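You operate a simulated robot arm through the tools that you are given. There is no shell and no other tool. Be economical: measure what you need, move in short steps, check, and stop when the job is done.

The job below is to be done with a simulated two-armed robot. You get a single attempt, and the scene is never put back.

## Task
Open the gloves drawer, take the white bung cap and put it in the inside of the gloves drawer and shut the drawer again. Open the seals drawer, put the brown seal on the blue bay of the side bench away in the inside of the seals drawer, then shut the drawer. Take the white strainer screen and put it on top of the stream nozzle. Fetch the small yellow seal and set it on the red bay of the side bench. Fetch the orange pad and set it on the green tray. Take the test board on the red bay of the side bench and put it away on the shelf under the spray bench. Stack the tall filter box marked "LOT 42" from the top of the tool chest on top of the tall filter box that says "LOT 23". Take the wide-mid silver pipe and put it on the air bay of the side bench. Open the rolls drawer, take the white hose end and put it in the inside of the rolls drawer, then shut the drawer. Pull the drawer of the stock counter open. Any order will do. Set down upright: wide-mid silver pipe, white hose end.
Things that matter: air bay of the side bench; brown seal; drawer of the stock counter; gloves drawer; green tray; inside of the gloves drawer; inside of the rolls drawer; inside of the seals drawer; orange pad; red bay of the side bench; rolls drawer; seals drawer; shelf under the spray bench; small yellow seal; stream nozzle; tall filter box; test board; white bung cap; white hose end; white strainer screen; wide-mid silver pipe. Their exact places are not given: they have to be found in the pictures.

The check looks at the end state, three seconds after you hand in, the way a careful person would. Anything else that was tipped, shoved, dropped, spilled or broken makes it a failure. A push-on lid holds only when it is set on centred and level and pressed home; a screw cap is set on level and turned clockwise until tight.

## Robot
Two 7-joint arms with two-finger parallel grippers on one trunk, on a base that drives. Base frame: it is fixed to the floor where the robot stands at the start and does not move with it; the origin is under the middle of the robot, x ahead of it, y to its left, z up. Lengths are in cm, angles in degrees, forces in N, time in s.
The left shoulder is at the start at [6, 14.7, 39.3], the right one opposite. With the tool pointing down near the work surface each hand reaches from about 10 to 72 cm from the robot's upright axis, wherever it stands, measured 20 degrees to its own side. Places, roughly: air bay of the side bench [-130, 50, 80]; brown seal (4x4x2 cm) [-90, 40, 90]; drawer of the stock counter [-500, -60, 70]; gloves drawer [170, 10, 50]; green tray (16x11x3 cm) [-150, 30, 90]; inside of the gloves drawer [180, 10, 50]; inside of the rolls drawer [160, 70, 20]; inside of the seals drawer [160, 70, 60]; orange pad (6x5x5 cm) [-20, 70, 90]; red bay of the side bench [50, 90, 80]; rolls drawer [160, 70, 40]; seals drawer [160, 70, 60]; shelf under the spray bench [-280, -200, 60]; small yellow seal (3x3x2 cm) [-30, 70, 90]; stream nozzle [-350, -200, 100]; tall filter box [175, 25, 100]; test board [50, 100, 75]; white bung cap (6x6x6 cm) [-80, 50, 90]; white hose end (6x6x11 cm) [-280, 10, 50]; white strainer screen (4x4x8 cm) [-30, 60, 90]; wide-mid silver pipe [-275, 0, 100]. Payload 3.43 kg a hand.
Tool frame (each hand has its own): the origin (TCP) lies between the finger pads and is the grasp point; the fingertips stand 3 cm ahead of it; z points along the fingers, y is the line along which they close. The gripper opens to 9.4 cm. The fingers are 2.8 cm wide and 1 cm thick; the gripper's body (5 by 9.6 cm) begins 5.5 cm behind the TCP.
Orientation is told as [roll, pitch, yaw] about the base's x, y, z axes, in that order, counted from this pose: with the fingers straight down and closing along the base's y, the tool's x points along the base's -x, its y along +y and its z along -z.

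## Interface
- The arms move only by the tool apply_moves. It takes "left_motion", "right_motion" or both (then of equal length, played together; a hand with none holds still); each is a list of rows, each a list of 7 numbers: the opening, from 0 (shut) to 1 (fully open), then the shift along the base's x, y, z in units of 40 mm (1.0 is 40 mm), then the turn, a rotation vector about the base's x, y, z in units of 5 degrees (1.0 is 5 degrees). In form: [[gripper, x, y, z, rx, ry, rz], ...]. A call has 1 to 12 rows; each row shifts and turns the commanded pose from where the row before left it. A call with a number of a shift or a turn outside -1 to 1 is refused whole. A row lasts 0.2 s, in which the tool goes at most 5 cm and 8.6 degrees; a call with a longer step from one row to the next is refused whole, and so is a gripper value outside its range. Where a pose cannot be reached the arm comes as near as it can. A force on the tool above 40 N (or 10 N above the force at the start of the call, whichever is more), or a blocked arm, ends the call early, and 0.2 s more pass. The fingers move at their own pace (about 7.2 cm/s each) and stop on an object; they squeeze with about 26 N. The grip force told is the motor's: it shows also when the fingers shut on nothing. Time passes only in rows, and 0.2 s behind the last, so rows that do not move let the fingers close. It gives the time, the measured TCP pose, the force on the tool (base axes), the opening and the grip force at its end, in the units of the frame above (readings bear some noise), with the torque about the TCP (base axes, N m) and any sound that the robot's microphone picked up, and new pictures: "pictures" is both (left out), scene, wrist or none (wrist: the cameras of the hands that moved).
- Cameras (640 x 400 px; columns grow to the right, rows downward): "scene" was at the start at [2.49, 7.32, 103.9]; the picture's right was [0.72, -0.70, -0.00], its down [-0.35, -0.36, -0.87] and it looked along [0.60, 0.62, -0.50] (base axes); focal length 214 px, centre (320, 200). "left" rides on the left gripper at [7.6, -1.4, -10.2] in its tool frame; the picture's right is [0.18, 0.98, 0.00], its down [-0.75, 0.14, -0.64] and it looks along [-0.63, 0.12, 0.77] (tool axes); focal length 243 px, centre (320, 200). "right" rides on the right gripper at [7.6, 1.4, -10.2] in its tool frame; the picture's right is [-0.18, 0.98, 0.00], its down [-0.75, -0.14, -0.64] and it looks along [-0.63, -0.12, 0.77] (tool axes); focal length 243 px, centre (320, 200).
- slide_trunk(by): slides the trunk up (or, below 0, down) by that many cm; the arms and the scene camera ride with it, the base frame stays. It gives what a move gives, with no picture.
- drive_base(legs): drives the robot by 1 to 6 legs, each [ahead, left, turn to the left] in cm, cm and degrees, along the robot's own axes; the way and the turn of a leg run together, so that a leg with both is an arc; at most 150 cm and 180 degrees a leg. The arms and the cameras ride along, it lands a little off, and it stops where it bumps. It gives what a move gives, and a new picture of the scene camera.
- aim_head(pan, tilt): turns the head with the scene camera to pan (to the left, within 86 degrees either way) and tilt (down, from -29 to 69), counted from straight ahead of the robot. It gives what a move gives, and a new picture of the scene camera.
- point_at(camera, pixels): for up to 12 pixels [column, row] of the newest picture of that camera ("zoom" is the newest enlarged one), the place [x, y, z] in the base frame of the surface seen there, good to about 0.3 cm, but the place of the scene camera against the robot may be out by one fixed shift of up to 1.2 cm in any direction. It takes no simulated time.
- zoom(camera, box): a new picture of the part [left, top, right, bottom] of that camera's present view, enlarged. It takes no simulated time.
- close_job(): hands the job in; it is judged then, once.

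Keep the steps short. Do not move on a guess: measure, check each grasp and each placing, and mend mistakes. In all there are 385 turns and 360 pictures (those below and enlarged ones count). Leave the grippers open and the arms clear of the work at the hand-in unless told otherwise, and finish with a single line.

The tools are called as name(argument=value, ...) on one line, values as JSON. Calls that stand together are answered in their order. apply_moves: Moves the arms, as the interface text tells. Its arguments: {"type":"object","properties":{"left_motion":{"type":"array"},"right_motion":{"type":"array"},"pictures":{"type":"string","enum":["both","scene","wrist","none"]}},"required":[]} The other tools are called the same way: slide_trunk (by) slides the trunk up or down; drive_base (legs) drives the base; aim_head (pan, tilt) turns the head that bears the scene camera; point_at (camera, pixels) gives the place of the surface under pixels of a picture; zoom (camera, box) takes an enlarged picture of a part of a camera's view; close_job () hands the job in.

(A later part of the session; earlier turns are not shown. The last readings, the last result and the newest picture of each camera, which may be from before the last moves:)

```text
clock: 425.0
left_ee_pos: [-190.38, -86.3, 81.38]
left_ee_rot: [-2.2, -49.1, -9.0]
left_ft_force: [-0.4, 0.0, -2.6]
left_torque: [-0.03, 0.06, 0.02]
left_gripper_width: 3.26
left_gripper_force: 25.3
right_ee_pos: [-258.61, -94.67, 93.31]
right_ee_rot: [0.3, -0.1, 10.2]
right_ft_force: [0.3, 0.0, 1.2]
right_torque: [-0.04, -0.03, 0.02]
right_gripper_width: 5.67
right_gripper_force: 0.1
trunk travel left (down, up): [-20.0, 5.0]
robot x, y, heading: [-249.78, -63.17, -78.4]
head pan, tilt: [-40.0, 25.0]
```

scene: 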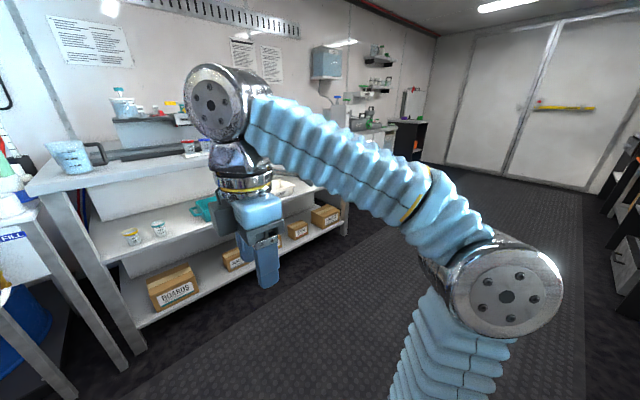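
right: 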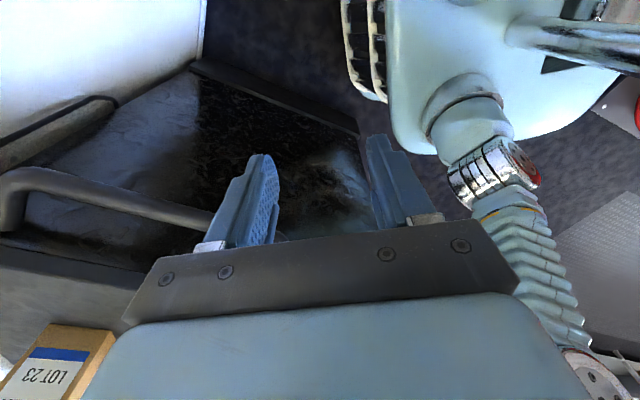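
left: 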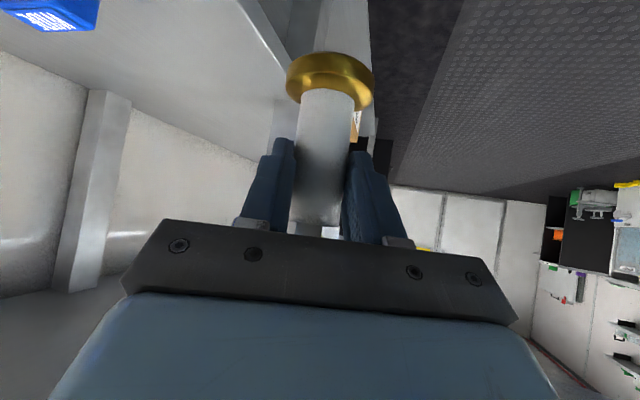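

Spray bench top is z≈90 with a free front strip near t≈-255. Move right 48 and ahead 58, raising the left hand.

apply_moves(left_motion=[[0, 0, 0, 0.8, 0, 0, 0], [0, 0, 0, 0.8, 0, 0, 0], [0, 0, 0, 0.8, 0, 0, 0], [0, 0, 0, 0.8, 0, 0, 0], [0, 0, 0, 0.8, 0, 0, 0]], pictures="none")

drive_base(legs=[[0, -46, 2], [58, 0, 0]])

aim_head(pan=25, tilt=40)

```text
clock: 426.2
left_ee_pos: [-190.64, -86.48, 97.49]
left_ee_rot: [-2.1, -49.0, -9.1]
left_ft_force: [0.7, 0.1, -3.4]
left_torque: [0.02, 0.07, 0.0]
left_gripper_width: 3.21
left_gripper_force: 25.9
right_ee_pos: [-258.64, -94.61, 93.23]
right_ee_rot: [0.2, -0.1, 10.3]
right_ft_force: [0.4, 0.0, -0.2]
right_torque: [0.0, -0.01, 0.0]
right_gripper_width: 5.64
right_gripper_force: 0.1
trunk travel left (down, up): [-20.0, 5.0]
robot x, y, heading: [-249.76, -62.72, -78.3]
head pan, tilt: [-40.0, 25.0]
```

```text
clock: 431.8
left_ee_pos: [-219.62, -150.72, 97.55]
left_ee_rot: [-2.3, -49.1, -7.0]
left_ft_force: [0.5, -0.5, -2.1]
left_torque: [0.01, 0.05, -0.01]
left_gripper_width: 3.2
left_gripper_force: 26.3
right_ee_pos: [-287.45, -161.32, 93.22]
right_ee_rot: [0.2, -0.1, 12.3]
right_ft_force: [-0.4, 0.2, -0.5]
right_torque: [-0.01, 0.01, -0.02]
right_gripper_width: 5.64
right_gripper_force: 0.1
trunk travel left (down, up): [-20.0, 5.0]
robot x, y, heading: [-279.46, -129.23, -76.2]
head pan, tilt: [-40.0, 25.0]
```

scene: 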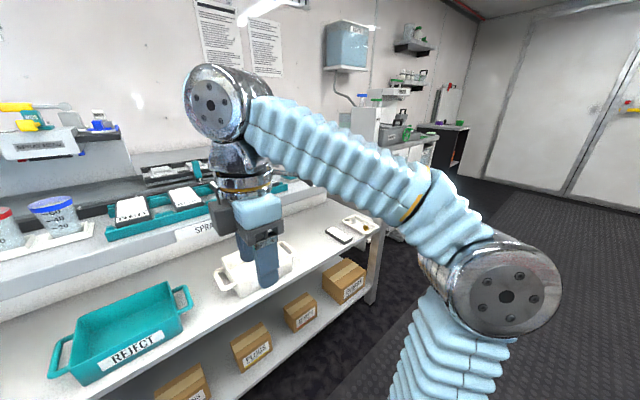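

```text
clock: 433.2
left_ee_pos: [-219.71, -150.73, 97.58]
left_ee_rot: [-2.3, -49.1, -7.0]
left_ft_force: [0.6, 0.1, -2.5]
left_torque: [0.02, 0.07, 0.0]
left_gripper_width: 3.22
left_gripper_force: 26.3
right_ee_pos: [-287.37, -161.35, 93.24]
right_ee_rot: [0.3, -0.2, 12.2]
right_ft_force: [-0.2, -0.2, -0.3]
right_torque: [-0.01, -0.01, 0.02]
right_gripper_width: 5.62
right_gripper_force: 0.0
trunk travel left (down, up): [-20.0, 5.0]
robot x, y, heading: [-279.75, -128.79, -77.0]
head pan, tilt: [25.0, 40.0]
```

scene: 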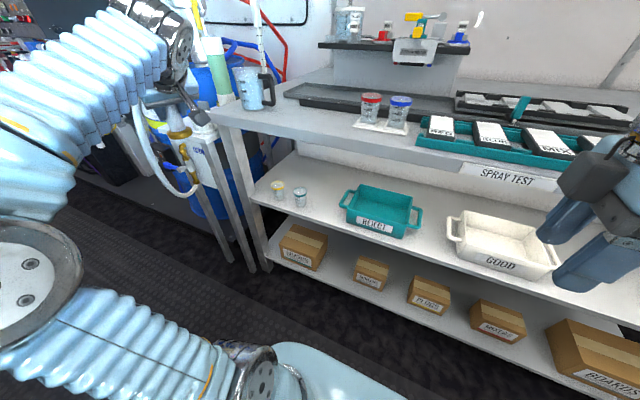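

point_at(camera="scene", pixels=[[235, 115], [280, 118], [310, 128], [340, 122], [380, 125], [252, 100], [285, 100], [181, 135], [160, 110], [355, 210]])

```text
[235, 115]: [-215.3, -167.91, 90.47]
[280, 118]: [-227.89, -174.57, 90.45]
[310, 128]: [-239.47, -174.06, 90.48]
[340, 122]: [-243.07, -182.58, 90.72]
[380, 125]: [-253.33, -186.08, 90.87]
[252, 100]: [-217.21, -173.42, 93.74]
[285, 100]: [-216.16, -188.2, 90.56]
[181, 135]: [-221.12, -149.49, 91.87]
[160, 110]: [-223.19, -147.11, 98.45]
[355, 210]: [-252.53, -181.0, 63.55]
```

Parking spot (-232.5,-175) is free. Drive right 18, ahead 16.

apply_moves(right_motion=[[0.6, -0.1, 0.4, 0.5, 0, 0, 0], [0.6, -0.1, 0.4, 0.5, 0, 0, 0]], left_motion=[[0, 0, 0, 0.4, 0, 0, 0], [0, 0, 0, 0.3, 0, 0, 0]], pictures="none")

drive_base(legs=[[0, -18, 0], [16, 0, 0]])

```text
clock: 433.8
left_ee_pos: [-219.8, -150.67, 100.22]
left_ee_rot: [-2.2, -49.0, -7.1]
left_ft_force: [-0.3, 0.1, -2.8]
left_torque: [-0.01, 0.06, 0.01]
left_gripper_width: 3.22
left_gripper_force: 26.1
right_ee_pos: [-287.66, -160.98, 93.66]
right_ee_rot: [0.1, -0.3, 12.1]
right_ft_force: [-0.6, -0.6, 1.1]
right_torque: [0.03, -0.01, 0.01]
right_gripper_width: 5.64
right_gripper_force: 0.1
right hand out of reach, approached as far as the arm can: row 1, 2
trunk travel left (down, up): [-20.0, 5.0]
robot x, y, heading: [-279.34, -129.34, -76.5]
head pan, tilt: [25.0, 40.0]
```

```text
clock: 436.3
left_ee_pos: [-233.29, -169.99, 100.31]
left_ee_rot: [-2.3, -49.1, -6.6]
left_ft_force: [-0.1, 0.6, -3.1]
left_torque: [0.02, 0.06, -0.04]
left_gripper_width: 3.21
left_gripper_force: 26.4
right_ee_pos: [-301.01, -180.99, 93.59]
right_ee_rot: [0.1, -0.3, 12.5]
right_ft_force: [0.1, -0.7, -0.3]
right_torque: [-0.02, 0.03, 0.01]
right_gripper_width: 5.64
right_gripper_force: 0.1
trunk travel left (down, up): [-20.0, 5.0]
robot x, y, heading: [-293.39, -149.09, -76.5]
head pan, tilt: [25.0, 40.0]
```

scene: 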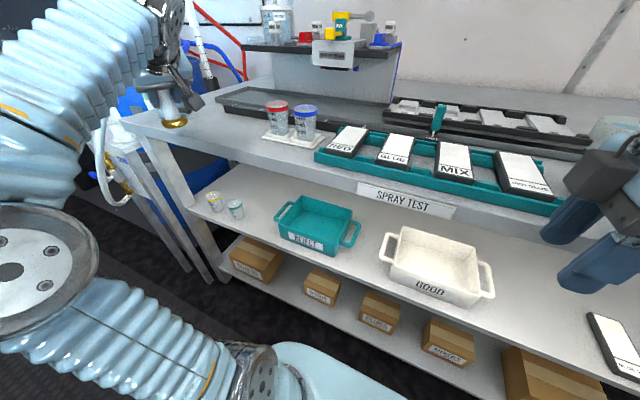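

Move 5 cm over the bench and lower until contact.

apply_moves(left_motion=[[0, 0.15, -0.6, 0, 0, 0, 0], [0, 0.15, -0.65, 0, 0, 0, 0], [0, 0, 0, -0.4, 0, 0, 0], [0, 0, 0, -0.25, 0, 0, 0], [0, 0, 0, -0.12, 0, 0, 0], [0, 0, 0, 0, 0, 0, 0]])

```text
clock: 437.7
left_ee_pos: [-231.97, -175.1, 97.29]
left_ee_rot: [-2.1, -49.1, -6.6]
left_ft_force: [0.6, -0.5, -3.7]
left_torque: [0.01, 0.05, 0.01]
left_gripper_width: 3.21
left_gripper_force: 25.8
right_ee_pos: [-301.02, -180.93, 93.56]
right_ee_rot: [0.1, -0.4, 12.5]
right_ft_force: [-0.6, 0.2, -0.2]
right_torque: [-0.01, 0.03, 0.01]
right_gripper_width: 5.63
right_gripper_force: 0.1
trunk travel left (down, up): [-20.0, 5.0]
robot x, y, heading: [-293.24, -148.86, -76.5]
head pan, tilt: [25.0, 40.0]
```

scene: 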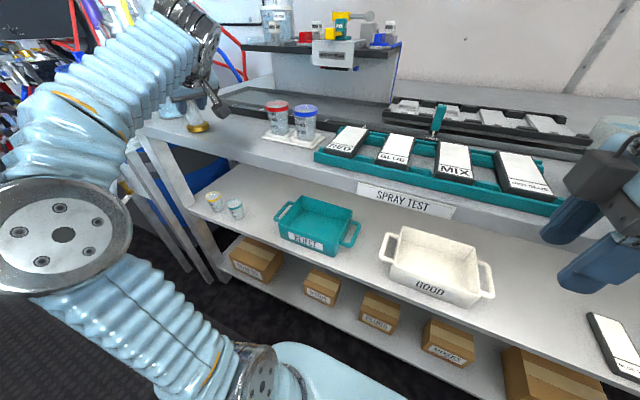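
left: 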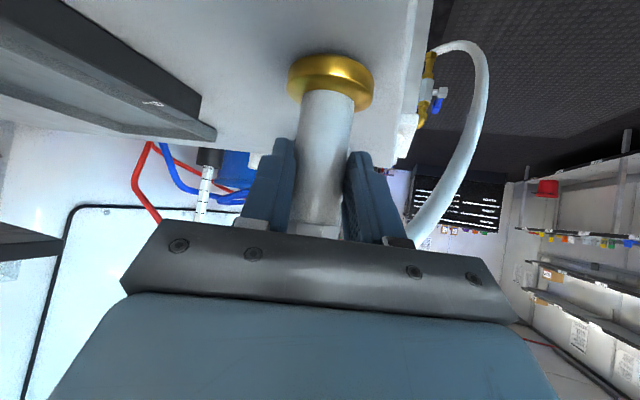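

apply_moves(left_motion=[[0, 0, -0.1, -0.08, 0, 0, 0], [0, 0, 0, -0.08, 0, 0, 0], [0, 0, 0, -0.08, 0, 0, 0], [0, 0, 0, 0, 0, 0, 0]], pictures="none")

```text
clock: 438.5
left_ee_pos: [-232.05, -175.28, 97.01]
left_ee_rot: [-3.2, -50.0, -5.9]
left_ft_force: [-5.2, 3.5, 13.3]
left_torque: [0.51, 0.36, 0.16]
left_gripper_width: 3.27
left_gripper_force: 25.9
right_ee_pos: [-301.24, -180.94, 93.62]
right_ee_rot: [0.0, -0.3, 12.5]
right_ft_force: [-0.8, -0.5, 0.3]
right_torque: [-0.01, 0.0, -0.01]
right_gripper_width: 5.63
right_gripper_force: 0.1
trunk travel left (down, up): [-20.0, 5.0]
robot x, y, heading: [-293.43, -149.07, -76.3]
head pan, tilt: [25.0, 40.0]
stopped in row 4 (left hand): the force on the tool passed its limit at 45 N (the readings are from after the stop); the commanded pose is now the measured one
```

On the bench. Ease up, open and withdraw along the hand axis.

apply_moves(left_motion=[[0, 0, 0, 0.05, 0, 0, 0], [0.7, 0, 0, 0, 0, 0, 0], [0.7, 0, 0, 0, 0, 0, 0], [0.7, -0.5, 0.05, 0.3, 0, 0, 0], [0.7, -0.6, 0.05, 0.4, 0, 0, 0], [0.7, -0.6, 0.05, 0.2, 0, 0, 0], [0.7, -0.2, 0.8, 0, 0, 0, 0], [0.7, -0.2, 0.8, 0, 0, 0, 0], [0.7, -0.2, 0.8, 0, 0, 0, 0]])

```text
clock: 440.5
left_ee_pos: [-241.4, -165.12, 100.57]
left_ee_rot: [-2.9, -49.7, -6.2]
left_ft_force: [0.4, 0.0, -0.2]
left_torque: [-0.01, -0.02, 0.01]
left_gripper_width: 6.59
left_gripper_force: 0.0
right_ee_pos: [-301.01, -180.92, 93.68]
right_ee_rot: [0.1, -0.4, 12.5]
right_ft_force: [0.0, -0.4, -0.1]
right_torque: [-0.01, 0.01, 0.0]
right_gripper_width: 5.62
right_gripper_force: 0.1
trunk travel left (down, up): [-20.0, 5.0]
robot x, y, heading: [-293.2, -148.96, -76.4]
head pan, tilt: [25.0, 40.0]
```

scene: 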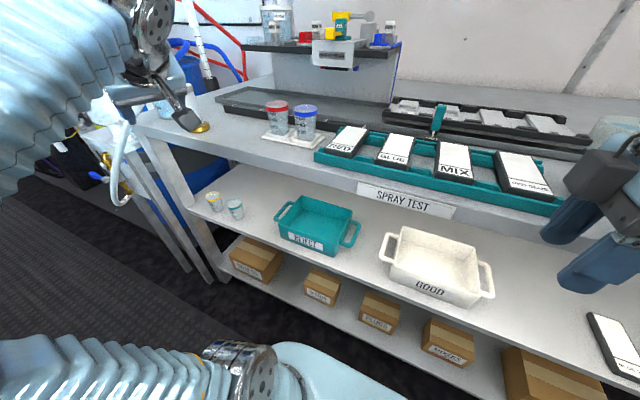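
left: 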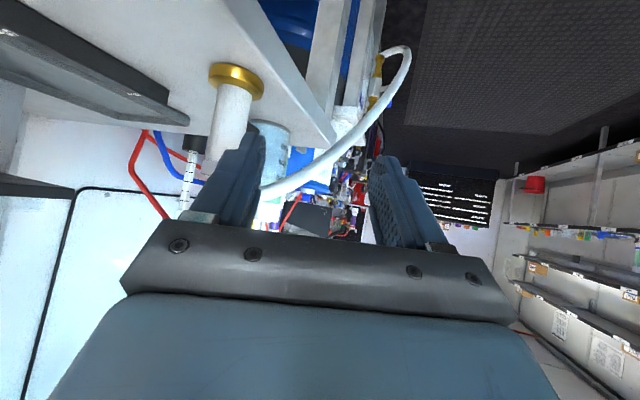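

Hose end parked upright. Measure the shelf's free area for the board while here.

point_at(camera="scene", pixels=[[530, 300], [540, 330], [500, 280], [565, 330], [600, 330], [500, 330], [370, 260], [250, 240], [380, 225], [470, 340]])

drive_base(legs=[[-45, 0, 0]])

aim_head(pan=-30, tilt=30)

```text
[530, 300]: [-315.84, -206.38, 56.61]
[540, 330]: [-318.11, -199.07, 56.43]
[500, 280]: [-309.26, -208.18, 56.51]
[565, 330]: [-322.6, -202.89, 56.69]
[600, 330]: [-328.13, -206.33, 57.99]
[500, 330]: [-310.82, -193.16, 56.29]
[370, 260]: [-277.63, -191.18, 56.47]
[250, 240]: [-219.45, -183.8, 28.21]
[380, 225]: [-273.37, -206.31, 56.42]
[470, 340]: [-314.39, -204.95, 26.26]
```

```text
clock: 443.2
left_ee_pos: [-252.08, -121.34, 100.62]
left_ee_rot: [-3.0, -49.8, -6.2]
left_ft_force: [-0.1, 0.5, 0.1]
left_torque: [-0.01, 0.03, 0.0]
left_gripper_width: 6.59
left_gripper_force: 0.0
right_ee_pos: [-311.74, -137.28, 93.62]
right_ee_rot: [0.2, -0.5, 12.5]
right_ft_force: [0.0, 0.4, 0.1]
right_torque: [0.0, -0.03, 0.0]
right_gripper_width: 5.63
right_gripper_force: 0.1
trunk travel left (down, up): [-20.0, 5.0]
robot x, y, heading: [-304.04, -105.05, -76.1]
head pan, tilt: [25.0, 40.0]
```

scene: 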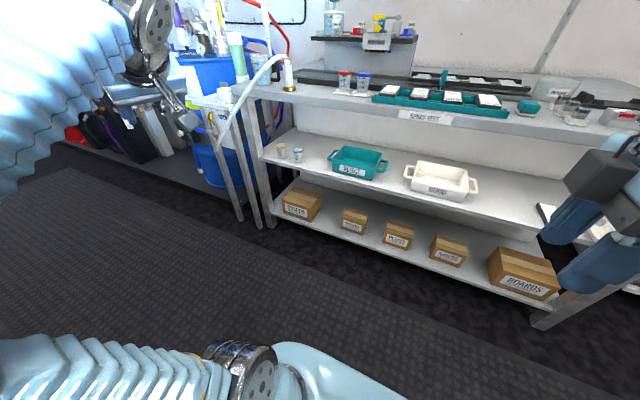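

```text
clock: 444.5
left_ee_pos: [-252.06, -121.26, 100.69]
left_ee_rot: [-3.0, -49.7, -6.2]
left_ft_force: [0.3, 0.3, 0.1]
left_torque: [0.0, 0.0, -0.02]
left_gripper_width: 6.59
left_gripper_force: 0.0
right_ee_pos: [-311.71, -137.28, 93.54]
right_ee_rot: [0.1, -0.4, 12.4]
right_ft_force: [0.7, 0.2, 0.2]
right_torque: [0.04, -0.01, 0.0]
right_gripper_width: 5.65
right_gripper_force: 0.0
trunk travel left (down, up): [-20.0, 5.0]
robot x, y, heading: [-304.16, -105.24, -76.0]
head pan, tilt: [-30.0, 30.0]
```

scene: 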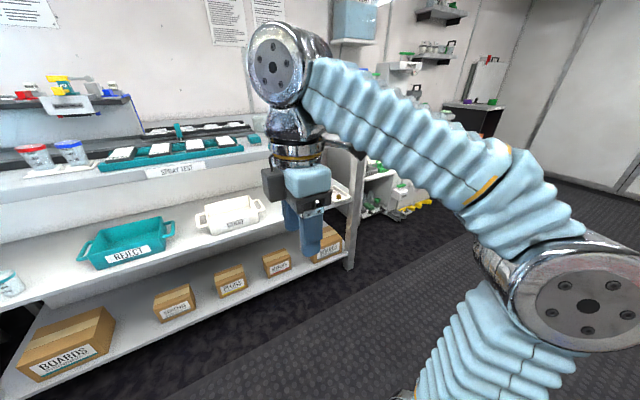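

Shelf spot for the board: right of the GOOD tray, around (-316.5,-200). Now return to the side bench for board and strainer; restore the left hand to vertical on the way.

drive_base(legs=[[0, 0, 90], [0, 0, 90], [0, -100, 0], [0, -90, 0]])

apply_moves(left_motion=[[0.5, 0, 0, 0, -0.1, -0.99, 0], [0.5, 0, 0, 0, -0.1, -0.99, 0], [0.5, 0, 0, 0, -0.1, -0.99, 0], [0.5, 0, 0, 0, -0.1, -0.99, 0], [0.5, 0, 0, 0, -0.1, -0.99, 0], [0.5, 0, 0, 0, -0.1, -0.99, 0], [0.5, 0, 0, 0, -0.1, -0.99, 0], [0.5, 0, 0, 0, -0.1, -0.99, 0], [0.5, 0, 0, 0, -0.1, -0.99, 0], [0.5, 0, 0, 0, -0.1, -0.99, 0]], pictures="none")

apply_moves(left_motion=[[0.5, 0.7, 0, 0, 0, 0, -1], [0.5, 0.7, 0, 0, 0, 0, -1], [0.5, 0.7, 0, 0, 0, 0, -1], [0.5, 0.7, 0, 0, 0, 0, -1], [0.5, 0.7, 0, 0, 0, 0, -1], [0.5, 0.7, 0, 0, 0, 0, -1], [0.5, 0, 0, 0, 0, 0, -1], [0.5, 0, 0, 0, 0, 0, -1], [0.5, 0, 0, 0, 0, 0, -1], [0.5, 0, 0, 0, 0, 0, -1], [0.5, 0, 0, 0, 0, 0, -1], [0.5, 0, 0, 0, 0, 0, -1]], pictures="none")

slide_trunk(by=5)

aim_head(pan=0, tilt=40)

```text
clock: 461.8
left_ee_pos: [-169.67, -40.6, 100.62]
left_ee_rot: [-3.0, -49.8, 176.1]
left_ft_force: [0.1, 1.1, -0.7]
left_torque: [-0.03, 0.03, 0.01]
left_gripper_width: 6.56
left_gripper_force: 0.0
right_ee_pos: [-110.64, -22.23, 93.61]
right_ee_rot: [0.1, -0.4, -165.2]
right_ft_force: [-0.5, -0.2, -0.6]
right_torque: [0.02, 0.02, 0.01]
right_gripper_width: 5.65
right_gripper_force: 0.1
trunk travel left (down, up): [-20.0, 5.0]
robot x, y, heading: [-117.21, -54.71, 106.1]
head pan, tilt: [-30.0, 30.0]
```

scene: 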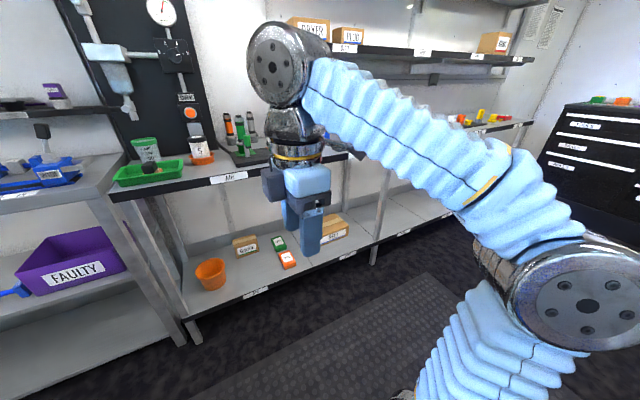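

```text
clock: 464.0
left_ee_pos: [-170.16, -41.35, 97.66]
left_ee_rot: [-1.8, -6.5, 175.4]
left_ft_force: [-1.1, 0.2, -0.4]
left_torque: [-0.02, -0.05, -0.02]
left_gripper_width: 4.7
left_gripper_force: 0.0
left hand out of reach, approached as far as the arm can: row 7, 8, 9, 10
right_ee_pos: [-110.74, -22.26, 93.49]
right_ee_rot: [0.1, -0.3, -165.3]
right_ft_force: [-0.9, 0.2, -0.4]
right_torque: [0.03, 0.01, -0.01]
right_gripper_width: 5.64
right_gripper_force: 0.0
trunk travel left (down, up): [-20.0, 5.0]
robot x, y, heading: [-117.26, -54.11, 106.0]
head pan, tilt: [-30.0, 30.0]
```

```text
clock: 466.6
left_ee_pos: [-153.85, -38.99, 96.79]
left_ee_rot: [-1.9, -4.7, 115.7]
left_ft_force: [0.5, -0.3, 0.1]
left_torque: [-0.03, 0.04, 0.01]
left_gripper_width: 4.71
left_gripper_force: 0.1
left hand out of reach, approached as far as the arm can: row 1, 6, 8, 10, 11
right_ee_pos: [-110.71, -22.34, 93.55]
right_ee_rot: [0.2, -0.4, -165.2]
right_ft_force: [-0.1, -0.3, -0.1]
right_torque: [0.0, 0.01, 0.01]
right_gripper_width: 5.64
right_gripper_force: 0.0
trunk travel left (down, up): [-20.0, 5.0]
robot x, y, heading: [-117.58, -54.39, 106.2]
head pan, tilt: [-30.0, 30.0]
```

```text
clock: 467.5
left_ee_pos: [-153.68, -38.93, 101.73]
left_ee_rot: [-1.8, -4.7, 115.7]
left_ft_force: [-1.0, 0.8, 0.4]
left_torque: [-0.04, 0.01, 0.02]
left_gripper_width: 4.71
left_gripper_force: 0.1
right_ee_pos: [-110.72, -22.22, 98.65]
right_ee_rot: [0.0, -0.4, -165.2]
right_ft_force: [0.0, -0.3, -0.1]
right_torque: [-0.01, 0.02, 0.03]
right_gripper_width: 5.66
right_gripper_force: 0.0
trunk travel left (down, up): [-25.0, 0.0]
robot x, y, heading: [-117.2, -54.44, 105.8]
head pan, tilt: [-30.0, 30.0]
```

```text
clock: 468.5
left_ee_pos: [-153.76, -39.01, 101.68]
left_ee_rot: [-1.8, -4.8, 115.7]
left_ft_force: [0.1, -0.3, 0.4]
left_torque: [0.03, -0.03, -0.01]
left_gripper_width: 4.71
left_gripper_force: 0.1
right_ee_pos: [-110.82, -22.21, 98.65]
right_ee_rot: [0.1, -0.4, -165.2]
right_ft_force: [-0.5, -0.5, 0.0]
right_torque: [-0.02, 0.02, 0.03]
right_gripper_width: 5.63
right_gripper_force: 0.0
trunk travel left (down, up): [-25.0, 0.0]
robot x, y, heading: [-117.74, -54.83, 106.1]
head pan, tilt: [0.0, 40.0]
```

scene: 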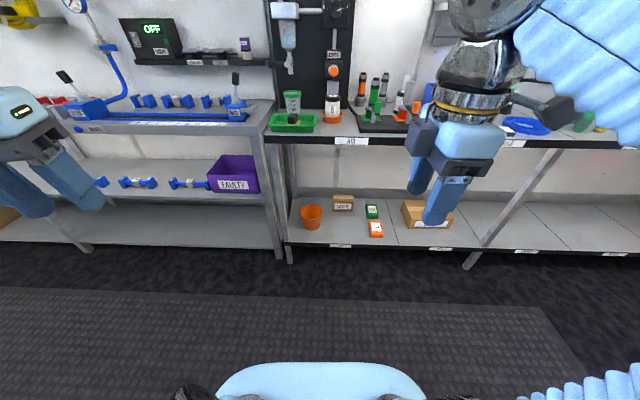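

apply_moves(left_motion=[[0.5, 0.68, 0.91, -0.3, -0.9, -0.26, -1], [0.5, 0.68, 0.91, -0.3, 0, 0, -1], [0.5, 0.68, 0.91, -0.3, 0, 0, 0], [0.5, 0.68, 0.91, -0.2, 0, 0, 0]], pictures="none")

drive_base(legs=[[0, -48, -2.4], [33, 0, 0]])

```text
clock: 469.5
left_ee_pos: [-142.71, -23.62, 96.92]
left_ee_rot: [-1.4, -0.1, 105.9]
left_ft_force: [-0.6, -0.2, -0.1]
left_torque: [-0.01, -0.02, 0.02]
left_gripper_width: 4.72
left_gripper_force: 0.1
left hand out of reach, approached as far as the arm can: row 1
right_ee_pos: [-110.71, -22.24, 98.62]
right_ee_rot: [0.2, -0.3, -165.2]
right_ft_force: [-0.4, -0.7, 0.1]
right_torque: [0.02, -0.07, 0.0]
right_gripper_width: 5.65
right_gripper_force: 0.0
trunk travel left (down, up): [-25.0, 0.0]
robot x, y, heading: [-117.32, -54.86, 106.3]
head pan, tilt: [0.0, 40.0]
```

```text
clock: 474.1
left_ee_pos: [-102.49, 22.52, 97.13]
left_ee_rot: [-1.3, 0.0, 103.0]
left_ft_force: [0.6, -0.5, -0.4]
left_torque: [0.06, 0.0, 0.01]
left_gripper_width: 4.7
left_gripper_force: 0.0
right_ee_pos: [-70.43, 22.28, 98.57]
right_ee_rot: [0.1, -0.4, -167.8]
right_ft_force: [0.7, -0.2, -0.4]
right_torque: [-0.03, 0.01, -0.01]
right_gripper_width: 5.62
right_gripper_force: 0.1
trunk travel left (down, up): [-25.0, 0.0]
robot x, y, heading: [-78.98, -9.73, 103.3]
head pan, tilt: [0.0, 40.0]
```

scene: 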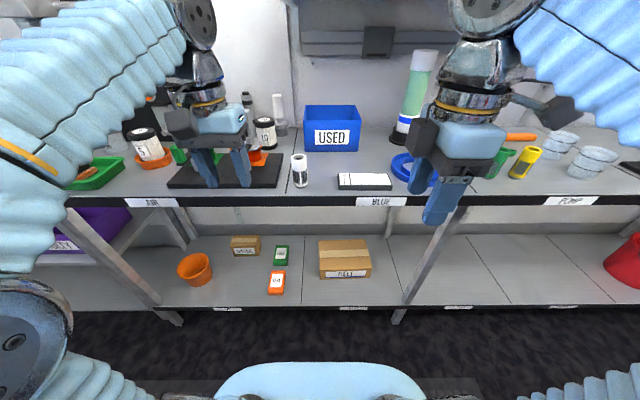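

Move the right hand over the board with a 30° tilt toward its long axis.

apply_moves(right_motion=[[0.74, -0.3, 0.8, -0.15, -0.225, 0.974, 0], [0.74, -0.3, 0.8, -0.15, -0.225, 0.974, 0], [0.74, -0.3, 0.8, -0.15, -0.225, 0.974, 0], [0.74, -0.3, 0.8, -0.15, -0.225, 0.974, 0], [0.74, -0.3, 0.8, -0.15, -0.225, 0.974, 0], [0.74, -0.3, 0.75, -0.15, -0.225, 0.974, 0], [0.74, 0, 0, 0, 0, 0, 0]], pictures="wrist")

```text
clock: 475.7
left_ee_pos: [-102.57, 22.5, 96.98]
left_ee_rot: [-1.3, -0.1, 103.1]
left_ft_force: [0.4, -0.2, 0.5]
left_torque: [0.0, -0.01, 0.0]
left_gripper_width: 4.68
left_gripper_force: 0.1
right_ee_pos: [-77.55, 41.35, 94.97]
right_ee_rot: [0.4, -30.3, -167.9]
right_ft_force: [-0.1, 0.6, -0.1]
right_torque: [0.0, -0.01, -0.01]
right_gripper_width: 6.96
right_gripper_force: 0.1
trunk travel left (down, up): [-25.0, 0.0]
robot x, y, heading: [-78.41, -9.73, 103.8]
head pan, tilt: [0.0, 40.0]
```

right: 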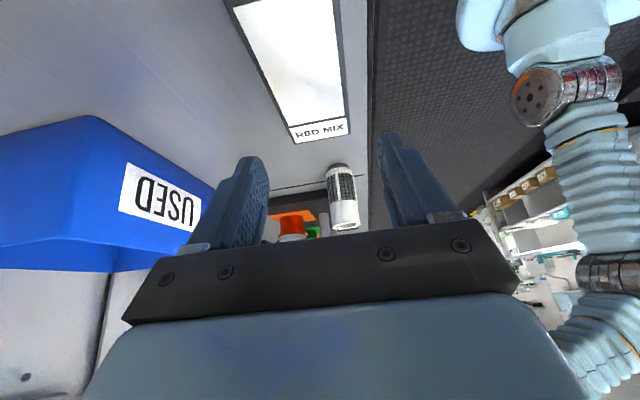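

apply_moves(right_motion=[[0.74, 0, 0, -0.5, 0, 0, 0], [0.74, 0, 0, -0.5, 0, 0, 0], [0.74, 0, 0, -0.4, 0, 0, 0], [0.74, 0, 0, 0, 0, 0, 0]], pictures="wrist")

```text
clock: 476.7
left_ee_pos: [-102.5, 22.41, 97.04]
left_ee_rot: [-1.3, -0.2, 103.0]
left_ft_force: [0.9, -0.5, 0.2]
left_torque: [0.0, 0.0, 0.0]
left_gripper_width: 4.68
left_gripper_force: 0.0
right_ee_pos: [-77.69, 41.32, 89.35]
right_ee_rot: [0.5, -30.2, -168.1]
right_ft_force: [0.0, 0.1, 0.4]
right_torque: [-0.02, 0.0, -0.01]
right_gripper_width: 6.99
right_gripper_force: 0.0
trunk travel left (down, up): [-25.0, 0.0]
robot x, y, heading: [-78.75, -9.61, 103.3]
head pan, tilt: [0.0, 40.0]
```

right: 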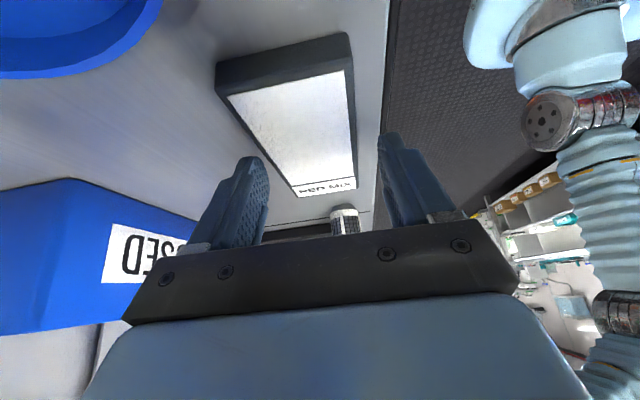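

apply_moves(right_motion=[[0.74, 0, 0.05, -0.2, 0, 0, 0], [0, 0, 0, 0, 0, 0, 0], [0, 0, 0, 0, 0, 0, 0], [0, 0, 0, 0, 0, 0, 0], [0, 0, 0, 0, 0, 0, 0]], pictures="wrist")

```text
clock: 477.9
left_ee_pos: [-102.46, 22.46, 96.99]
left_ee_rot: [-1.3, -0.1, 103.1]
left_ft_force: [0.2, 0.0, 0.4]
left_torque: [0.0, 0.0, 0.01]
left_gripper_width: 4.69
left_gripper_force: 0.1
right_ee_pos: [-77.65, 41.53, 88.62]
right_ee_rot: [0.5, -30.3, -168.0]
right_ft_force: [0.8, -0.7, 0.9]
right_torque: [0.02, 0.04, -0.04]
right_gripper_width: 5.5
right_gripper_force: 26.1
trunk travel left (down, up): [-25.0, 0.0]
robot x, y, heading: [-78.43, -9.73, 103.6]
head pan, tilt: [0.0, 40.0]
```

right: 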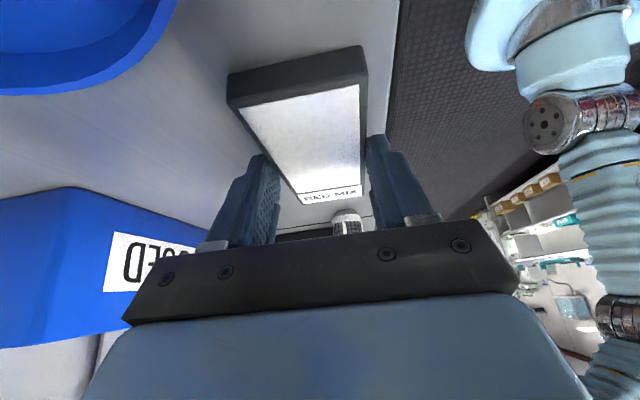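

Board gripped. Lift and pull it back to the right.

apply_moves(right_motion=[[0, 0, 0, 0.4, 0, 0, 0], [0, 0, 0, 0.6, 0, 0, 0], [0, 0.2, -0.3, 0.6, 0, 0, 0], [0, 0.5, -0.7, 0.5, 0, 0, 0], [0, 0.6, -0.7, 0.3, 0, 0, 0], [0, 0.6, -0.7, 0, 0, 0, 0], [0, 0.6, -0.7, 0, 0, 0, 0]])

```text
clock: 479.5
left_ee_pos: [-102.63, 22.38, 97.09]
left_ee_rot: [-1.3, -0.2, 103.2]
left_ft_force: [-0.3, 0.7, 0.0]
left_torque: [0.02, -0.01, 0.0]
left_gripper_width: 4.68
left_gripper_force: 0.0
right_ee_pos: [-67.76, 29.18, 98.02]
right_ee_rot: [0.6, -30.5, -167.9]
right_ft_force: [-0.9, -0.5, -1.8]
right_torque: [-0.01, -0.02, -0.02]
right_gripper_width: 5.5
right_gripper_force: 25.9
trunk travel left (down, up): [-25.0, 0.0]
robot x, y, heading: [-78.98, -9.63, 103.4]
head pan, tilt: [0.0, 40.0]
```

scene: 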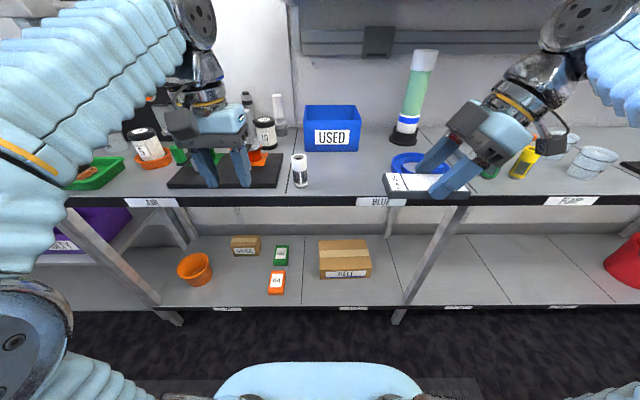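
right: 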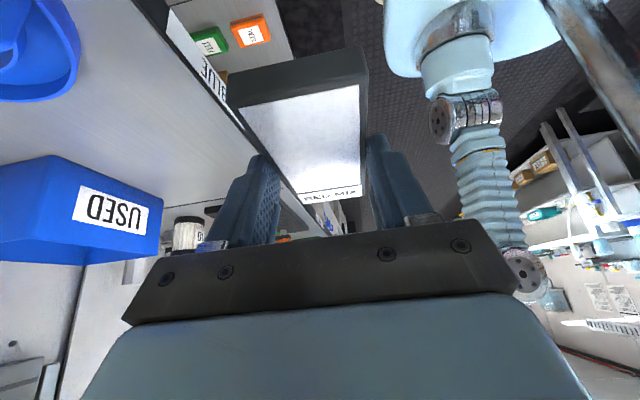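

Drive 8 cm ahead, then bring the left hand over the strainer.

drive_base(legs=[[8, 0, 0]])

apply_moves(left_motion=[[0.54, 0.6, 0, 0.2, 0, 0, 0], [0.54, 0.6, 0.3, 0.1, 0, 0, 0], [0.54, 0.6, 0.6, 0, 0, 0, 0], [0.54, 0.6, 0.6, 0, 0, 0, 0], [0.54, 0, 0, 0, 0, 0, 0]], pictures="wrist")

```text
clock: 480.6
left_ee_pos: [-104.29, 30.21, 97.13]
left_ee_rot: [-1.3, -0.2, 103.0]
left_ft_force: [0.0, -0.3, 0.0]
left_torque: [0.02, -0.02, 0.01]
left_gripper_width: 4.7
left_gripper_force: 0.0
right_ee_pos: [-69.67, 36.62, 97.92]
right_ee_rot: [0.5, -30.2, -168.0]
right_ft_force: [-0.4, -0.1, -0.6]
right_torque: [0.0, -0.04, -0.02]
right_gripper_width: 5.49
right_gripper_force: 26.0
trunk travel left (down, up): [-25.0, 0.0]
robot x, y, heading: [-80.14, -1.96, 103.1]
head pan, tilt: [0.0, 40.0]
```

scene: 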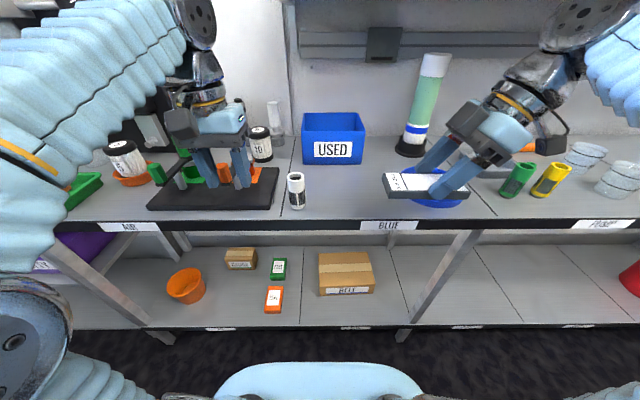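

```text
clock: 481.8
left_ee_pos: [-94.56, 35.87, 98.37]
left_ee_rot: [-1.3, -0.2, 102.9]
left_ft_force: [0.2, 0.1, -0.2]
left_torque: [0.02, 0.03, -0.01]
left_gripper_width: 5.09
left_gripper_force: 0.0
right_ee_pos: [-69.52, 36.82, 97.99]
right_ee_rot: [0.6, -30.3, -168.2]
right_ft_force: [-0.3, -0.8, -0.9]
right_torque: [-0.02, 0.01, 0.01]
right_gripper_width: 5.52
right_gripper_force: 26.1
trunk travel left (down, up): [-25.0, 0.0]
robot x, y, heading: [-80.36, -2.02, 103.2]
head pan, tilt: [0.0, 40.0]
```

left: 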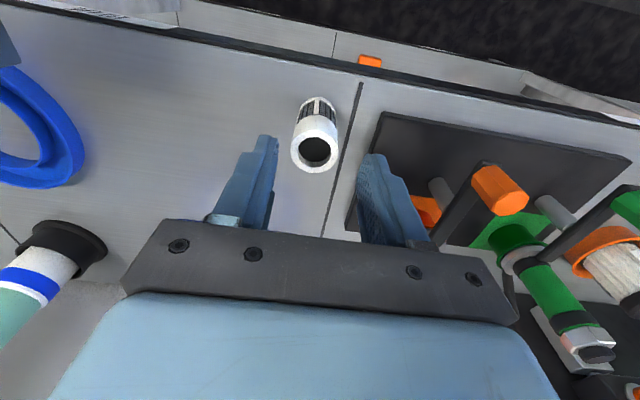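

apply_moves(left_motion=[[0.54, 0.02, 0.12, -0.4, -0.06, 0.25, 0], [0.54, 0, 0, -0.5, 0, 0, 0], [0.54, 0, 0, -0.5, 0, 0, 0], [0.54, 0, 0, -0.12, 0, 0, 0]], pictures="wrist")

```text
clock: 482.8
left_ee_pos: [-94.67, 36.51, 92.16]
left_ee_rot: [0.0, -0.1, 103.0]
left_ft_force: [0.4, -0.7, 0.0]
left_torque: [0.03, 0.04, 0.02]
left_gripper_width: 5.07
left_gripper_force: 0.1
right_ee_pos: [-69.54, 36.72, 97.94]
right_ee_rot: [0.5, -30.4, -168.1]
right_ft_force: [-0.9, 0.0, -0.6]
right_torque: [0.03, -0.01, 0.02]
right_gripper_width: 5.52
right_gripper_force: 25.6
trunk travel left (down, up): [-25.0, 0.0]
robot x, y, heading: [-80.27, -1.83, 103.5]
head pan, tilt: [0.0, 40.0]
```

left: 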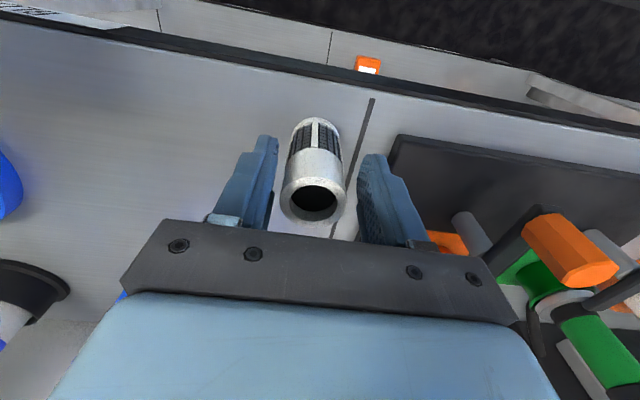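

Centred. Close and lift.

apply_moves(left_motion=[[0, 0, 0, 0, 0, 0, 0], [0, 0, 0, 0, 0, 0, 0], [0, 0, 0, 0, 0, 0, 0], [0, 0, 0, 0.4, 0, 0, 0], [0, 0, -0.1, 0.5, 0, 0, 0], [0, 0.05, -0.5, 0.5, 0, 0, 0], [0, 0.1, -0.6, 0.2, 0, 0, 0]], pictures="wrist")

```text
clock: 484.4
left_ee_pos: [-94.19, 31.72, 98.63]
left_ee_rot: [0.0, -0.1, 102.9]
left_ft_force: [0.2, 0.5, 0.2]
left_torque: [-0.01, -0.02, 0.02]
left_gripper_width: 3.49
left_gripper_force: 26.0
right_ee_pos: [-69.62, 36.68, 97.98]
right_ee_rot: [0.6, -30.2, -168.1]
right_ft_force: [0.4, 0.5, -0.6]
right_torque: [0.0, 0.0, -0.01]
right_gripper_width: 5.48
right_gripper_force: 26.0
trunk travel left (down, up): [-25.0, 0.0]
robot x, y, heading: [-79.86, -1.91, 103.5]
head pan, tilt: [0.0, 40.0]
```

left: 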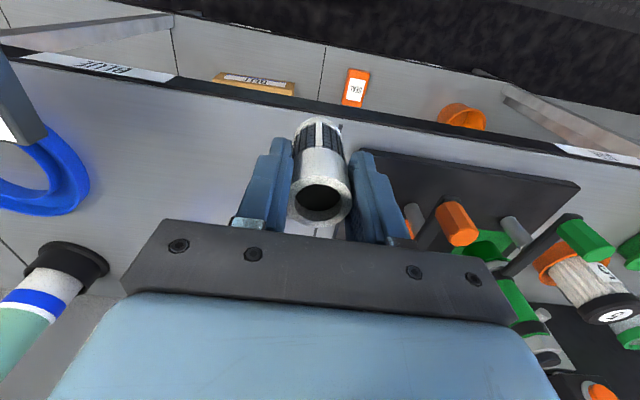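

Both held. Drive across: back 50, turn round, move to the spray bench's far part.

drive_base(legs=[[-48, 0, 0], [0, 0, 90], [0, 0, 90], [0, -130, 0], [0, -140, 0]])

aim_head(pan=-5, tilt=25)

```text
clock: 507.7
left_ee_pos: [-315.41, -151.42, 98.7]
left_ee_rot: [0.0, 0.0, -75.9]
left_ft_force: [-0.9, 0.2, -0.7]
left_torque: [-0.02, 0.01, 0.02]
left_gripper_width: 3.44
left_gripper_force: 26.4
right_ee_pos: [-340.12, -156.96, 98.03]
right_ee_rot: [0.6, -30.3, 13.1]
right_ft_force: [0.3, 0.0, 0.0]
right_torque: [0.02, -0.02, -0.01]
right_gripper_width: 5.5
right_gripper_force: 26.1
trunk travel left (down, up): [-25.0, 0.0]
robot x, y, heading: [-330.14, -118.03, -75.6]
head pan, tilt: [0.0, 40.0]
```

scene: 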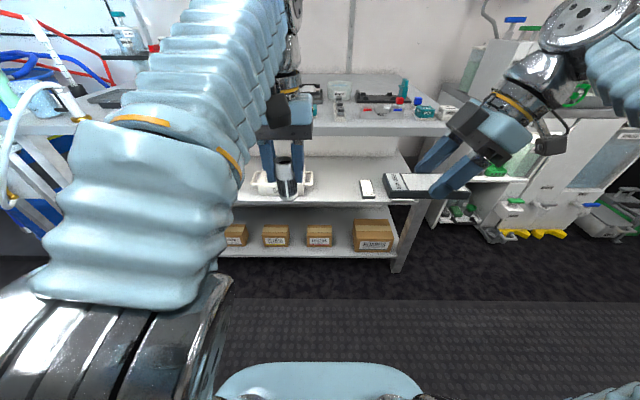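

```text
clock: 508.4
left_ee_pos: [-315.71, -151.47, 98.62]
left_ee_rot: [0.0, -0.1, -75.8]
left_ft_force: [0.2, -0.1, -0.6]
left_torque: [-0.02, -0.01, 0.04]
left_gripper_width: 3.47
left_gripper_force: 25.9
right_ee_pos: [-340.17, -157.13, 97.95]
right_ee_rot: [0.5, -30.3, 13.1]
right_ft_force: [0.3, 0.4, -1.0]
right_torque: [0.05, 0.02, -0.03]
right_gripper_width: 5.52
right_gripper_force: 25.7
trunk travel left (down, up): [-25.0, 0.0]
robot x, y, heading: [-330.11, -117.9, -75.7]
head pan, tilt: [-5.0, 25.0]
```

scene: 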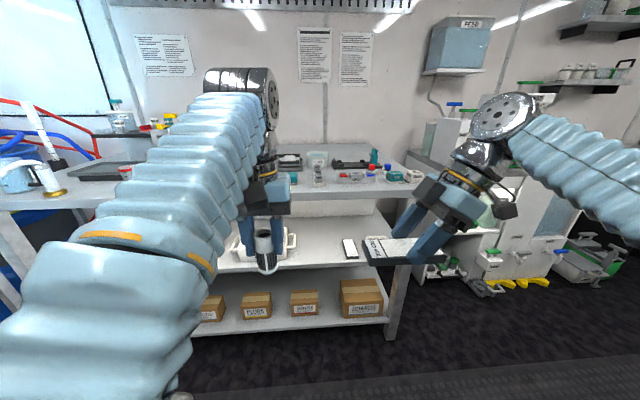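

zoom(camera="scene", box=[270, 130, 430, 230])

```text
4.00 times, centred on (350, 180) of scene
```

zoom: 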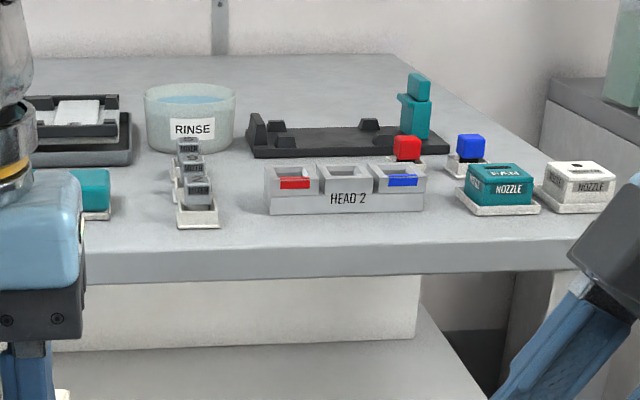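

zoom(camera="scene", box=[375, 155, 435, 195])

point_at(camera="zoom", pixels=[[195, 180], [450, 160], [440, 200], [480, 150], [420, 150], [510, 160], [450, 240], [240, 160], [300, 300]])

```text
10.00 times, centred on (405, 175) of scene
```

zoom: 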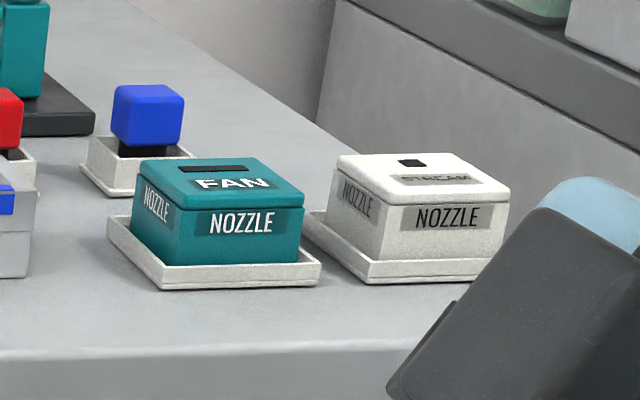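

```text
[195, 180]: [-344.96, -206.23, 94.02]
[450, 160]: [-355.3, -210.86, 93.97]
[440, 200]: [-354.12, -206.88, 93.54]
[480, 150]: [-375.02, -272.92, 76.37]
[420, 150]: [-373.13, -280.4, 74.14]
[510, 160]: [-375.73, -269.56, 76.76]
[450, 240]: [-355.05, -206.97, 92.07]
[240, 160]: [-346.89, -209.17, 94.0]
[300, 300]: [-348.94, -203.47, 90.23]
```

point_at(camera="zoom", pixels=[[342, 160], [468, 157], [503, 188], [380, 202], [425, 178], [408, 163]])

```text
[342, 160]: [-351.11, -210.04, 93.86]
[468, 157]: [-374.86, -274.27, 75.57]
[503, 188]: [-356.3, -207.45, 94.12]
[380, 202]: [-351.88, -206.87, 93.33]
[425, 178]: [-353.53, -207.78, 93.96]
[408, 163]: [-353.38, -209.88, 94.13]
```

point_at(camera="scene", pixels=[[395, 320], [430, 270], [480, 290], [530, 283], [590, 275], [440, 250], [500, 250], [560, 290], [400, 195]])

zoom(camera="scene", box=[380, 150, 640, 320])

```text
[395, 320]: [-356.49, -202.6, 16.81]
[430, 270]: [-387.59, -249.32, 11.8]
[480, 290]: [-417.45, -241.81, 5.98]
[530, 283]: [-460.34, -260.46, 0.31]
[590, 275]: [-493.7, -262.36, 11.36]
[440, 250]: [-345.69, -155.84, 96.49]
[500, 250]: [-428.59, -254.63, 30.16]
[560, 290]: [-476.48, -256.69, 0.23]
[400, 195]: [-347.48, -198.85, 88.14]
```

```text
2.35 times, centred on (510, 235) of scene
```

zoom: 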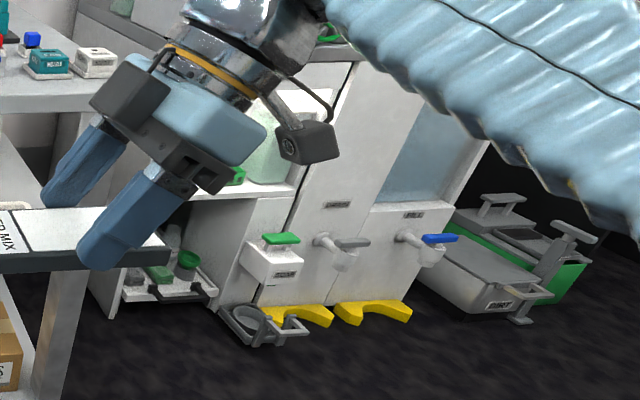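

STREAM nozzle found: white block, top centre ≈(-353.9,-208.5,94). First the board: turn the right hand so it points into the shelf, and lower the trunk.

apply_moves(right_motion=[[0, 0, 0, 0, 0, 0, -1], [0, 0, 0, 0, 0, 0, -1], [0, 0, 0, 0, 0, 0, -1], [0, 0, 0, 0, 0, 0, -1], [0, 0, 0, 0, 0, 0, -1], [0, 0, 0, 0, 0, 0, -1], [0, 0, 0, 0, 0, 0, -1], [0, 0, 0, 0, 0, 0, -1], [0, 0, 0, 0, 0, 0, -1]], pictures="none")

apply_moves(right_motion=[[0, 0, 0, -0.2, 0, 0, -1], [0, 0, 0, -0.2, 0, 0, -1], [0, 0, 0, -0.2, 0, 0, -1], [0, 0, 0, -0.2, 0, 0, -1], [0, 0, 0, -0.2, 0, 0, -1], [0, 0, 0, -0.2, 0, 0, -1], [0, 0, 0, -0.2, 0, 0, -1], [0, 0, 0, -0.2, 0, 0, -1], [0, 0, 0, -0.2, 0, 0, -0.8]], pictures="none")

slide_trunk(by=-22)

aim_head(pan=0, tilt=35)

```text
clock: 510.4
left_ee_pos: [-315.65, -151.5, 98.65]
left_ee_rot: [0.0, -0.1, -75.9]
left_ft_force: [0.0, 0.1, -0.3]
left_torque: [-0.04, -0.01, -0.02]
left_gripper_width: 3.46
left_gripper_force: 26.4
right_ee_pos: [-340.21, -156.98, 98.01]
right_ee_rot: [0.6, -30.4, -32.1]
right_ft_force: [-0.3, 0.7, -1.7]
right_torque: [0.0, 0.0, 0.01]
right_gripper_width: 5.49
right_gripper_force: 25.9
trunk travel left (down, up): [-25.0, 0.0]
robot x, y, heading: [-330.15, -118.03, -75.5]
head pan, tilt: [-5.0, 25.0]
```

```text
clock: 512.4
left_ee_pos: [-315.67, -151.43, 98.72]
left_ee_rot: [0.0, -0.1, -75.8]
left_ft_force: [-0.1, -0.8, -1.0]
left_torque: [0.0, 0.02, 0.02]
left_gripper_width: 3.44
left_gripper_force: 26.2
right_ee_pos: [-340.27, -157.08, 90.8]
right_ee_rot: [0.7, -30.5, -76.0]
right_ft_force: [0.0, 0.1, -1.0]
right_torque: [0.0, -0.01, -0.04]
right_gripper_width: 5.5
right_gripper_force: 26.2
trunk travel left (down, up): [-25.0, 0.0]
robot x, y, heading: [-329.89, -117.95, -75.7]
head pan, tilt: [-5.0, 25.0]
```

```text
clock: 514.8
left_ee_pos: [-315.47, -151.44, 76.72]
left_ee_rot: [0.0, -0.1, -76.0]
left_ft_force: [0.4, 0.3, 0.2]
left_torque: [0.0, -0.01, -0.01]
left_gripper_width: 3.41
left_gripper_force: 25.8
right_ee_pos: [-340.29, -157.13, 68.72]
right_ee_rot: [0.6, -30.2, -76.0]
right_ft_force: [0.1, -0.3, -0.5]
right_torque: [-0.03, 0.03, -0.01]
right_gripper_width: 5.49
right_gripper_force: 25.3
trunk travel left (down, up): [-3.0, 22.0]
robot x, y, heading: [-330.42, -118.31, -75.8]
head pan, tilt: [-5.0, 25.0]
```

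```text
clock: 515.5
left_ee_pos: [-315.58, -151.56, 76.69]
left_ee_rot: [0.1, -0.1, -75.9]
left_ft_force: [1.1, 0.0, -1.1]
left_torque: [0.03, -0.04, 0.01]
left_gripper_width: 3.4
left_gripper_force: 25.9
right_ee_pos: [-340.24, -157.05, 68.78]
right_ee_rot: [0.6, -30.3, -76.0]
right_ft_force: [-0.4, 0.0, -1.7]
right_torque: [0.01, 0.0, -0.01]
right_gripper_width: 5.5
right_gripper_force: 25.8
trunk travel left (down, up): [-3.0, 22.0]
robot x, y, heading: [-330.43, -118.0, -75.7]
head pan, tilt: [0.0, 35.0]
```

scene: 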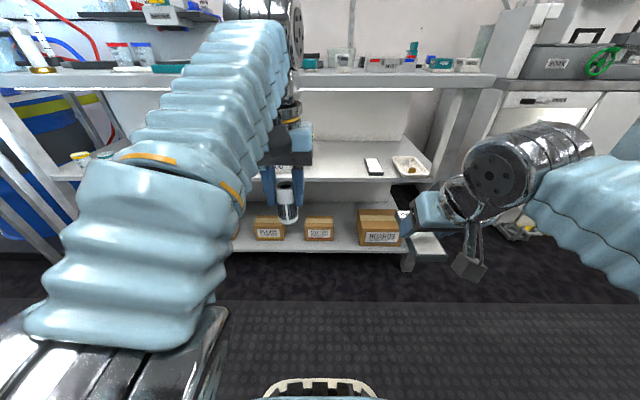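

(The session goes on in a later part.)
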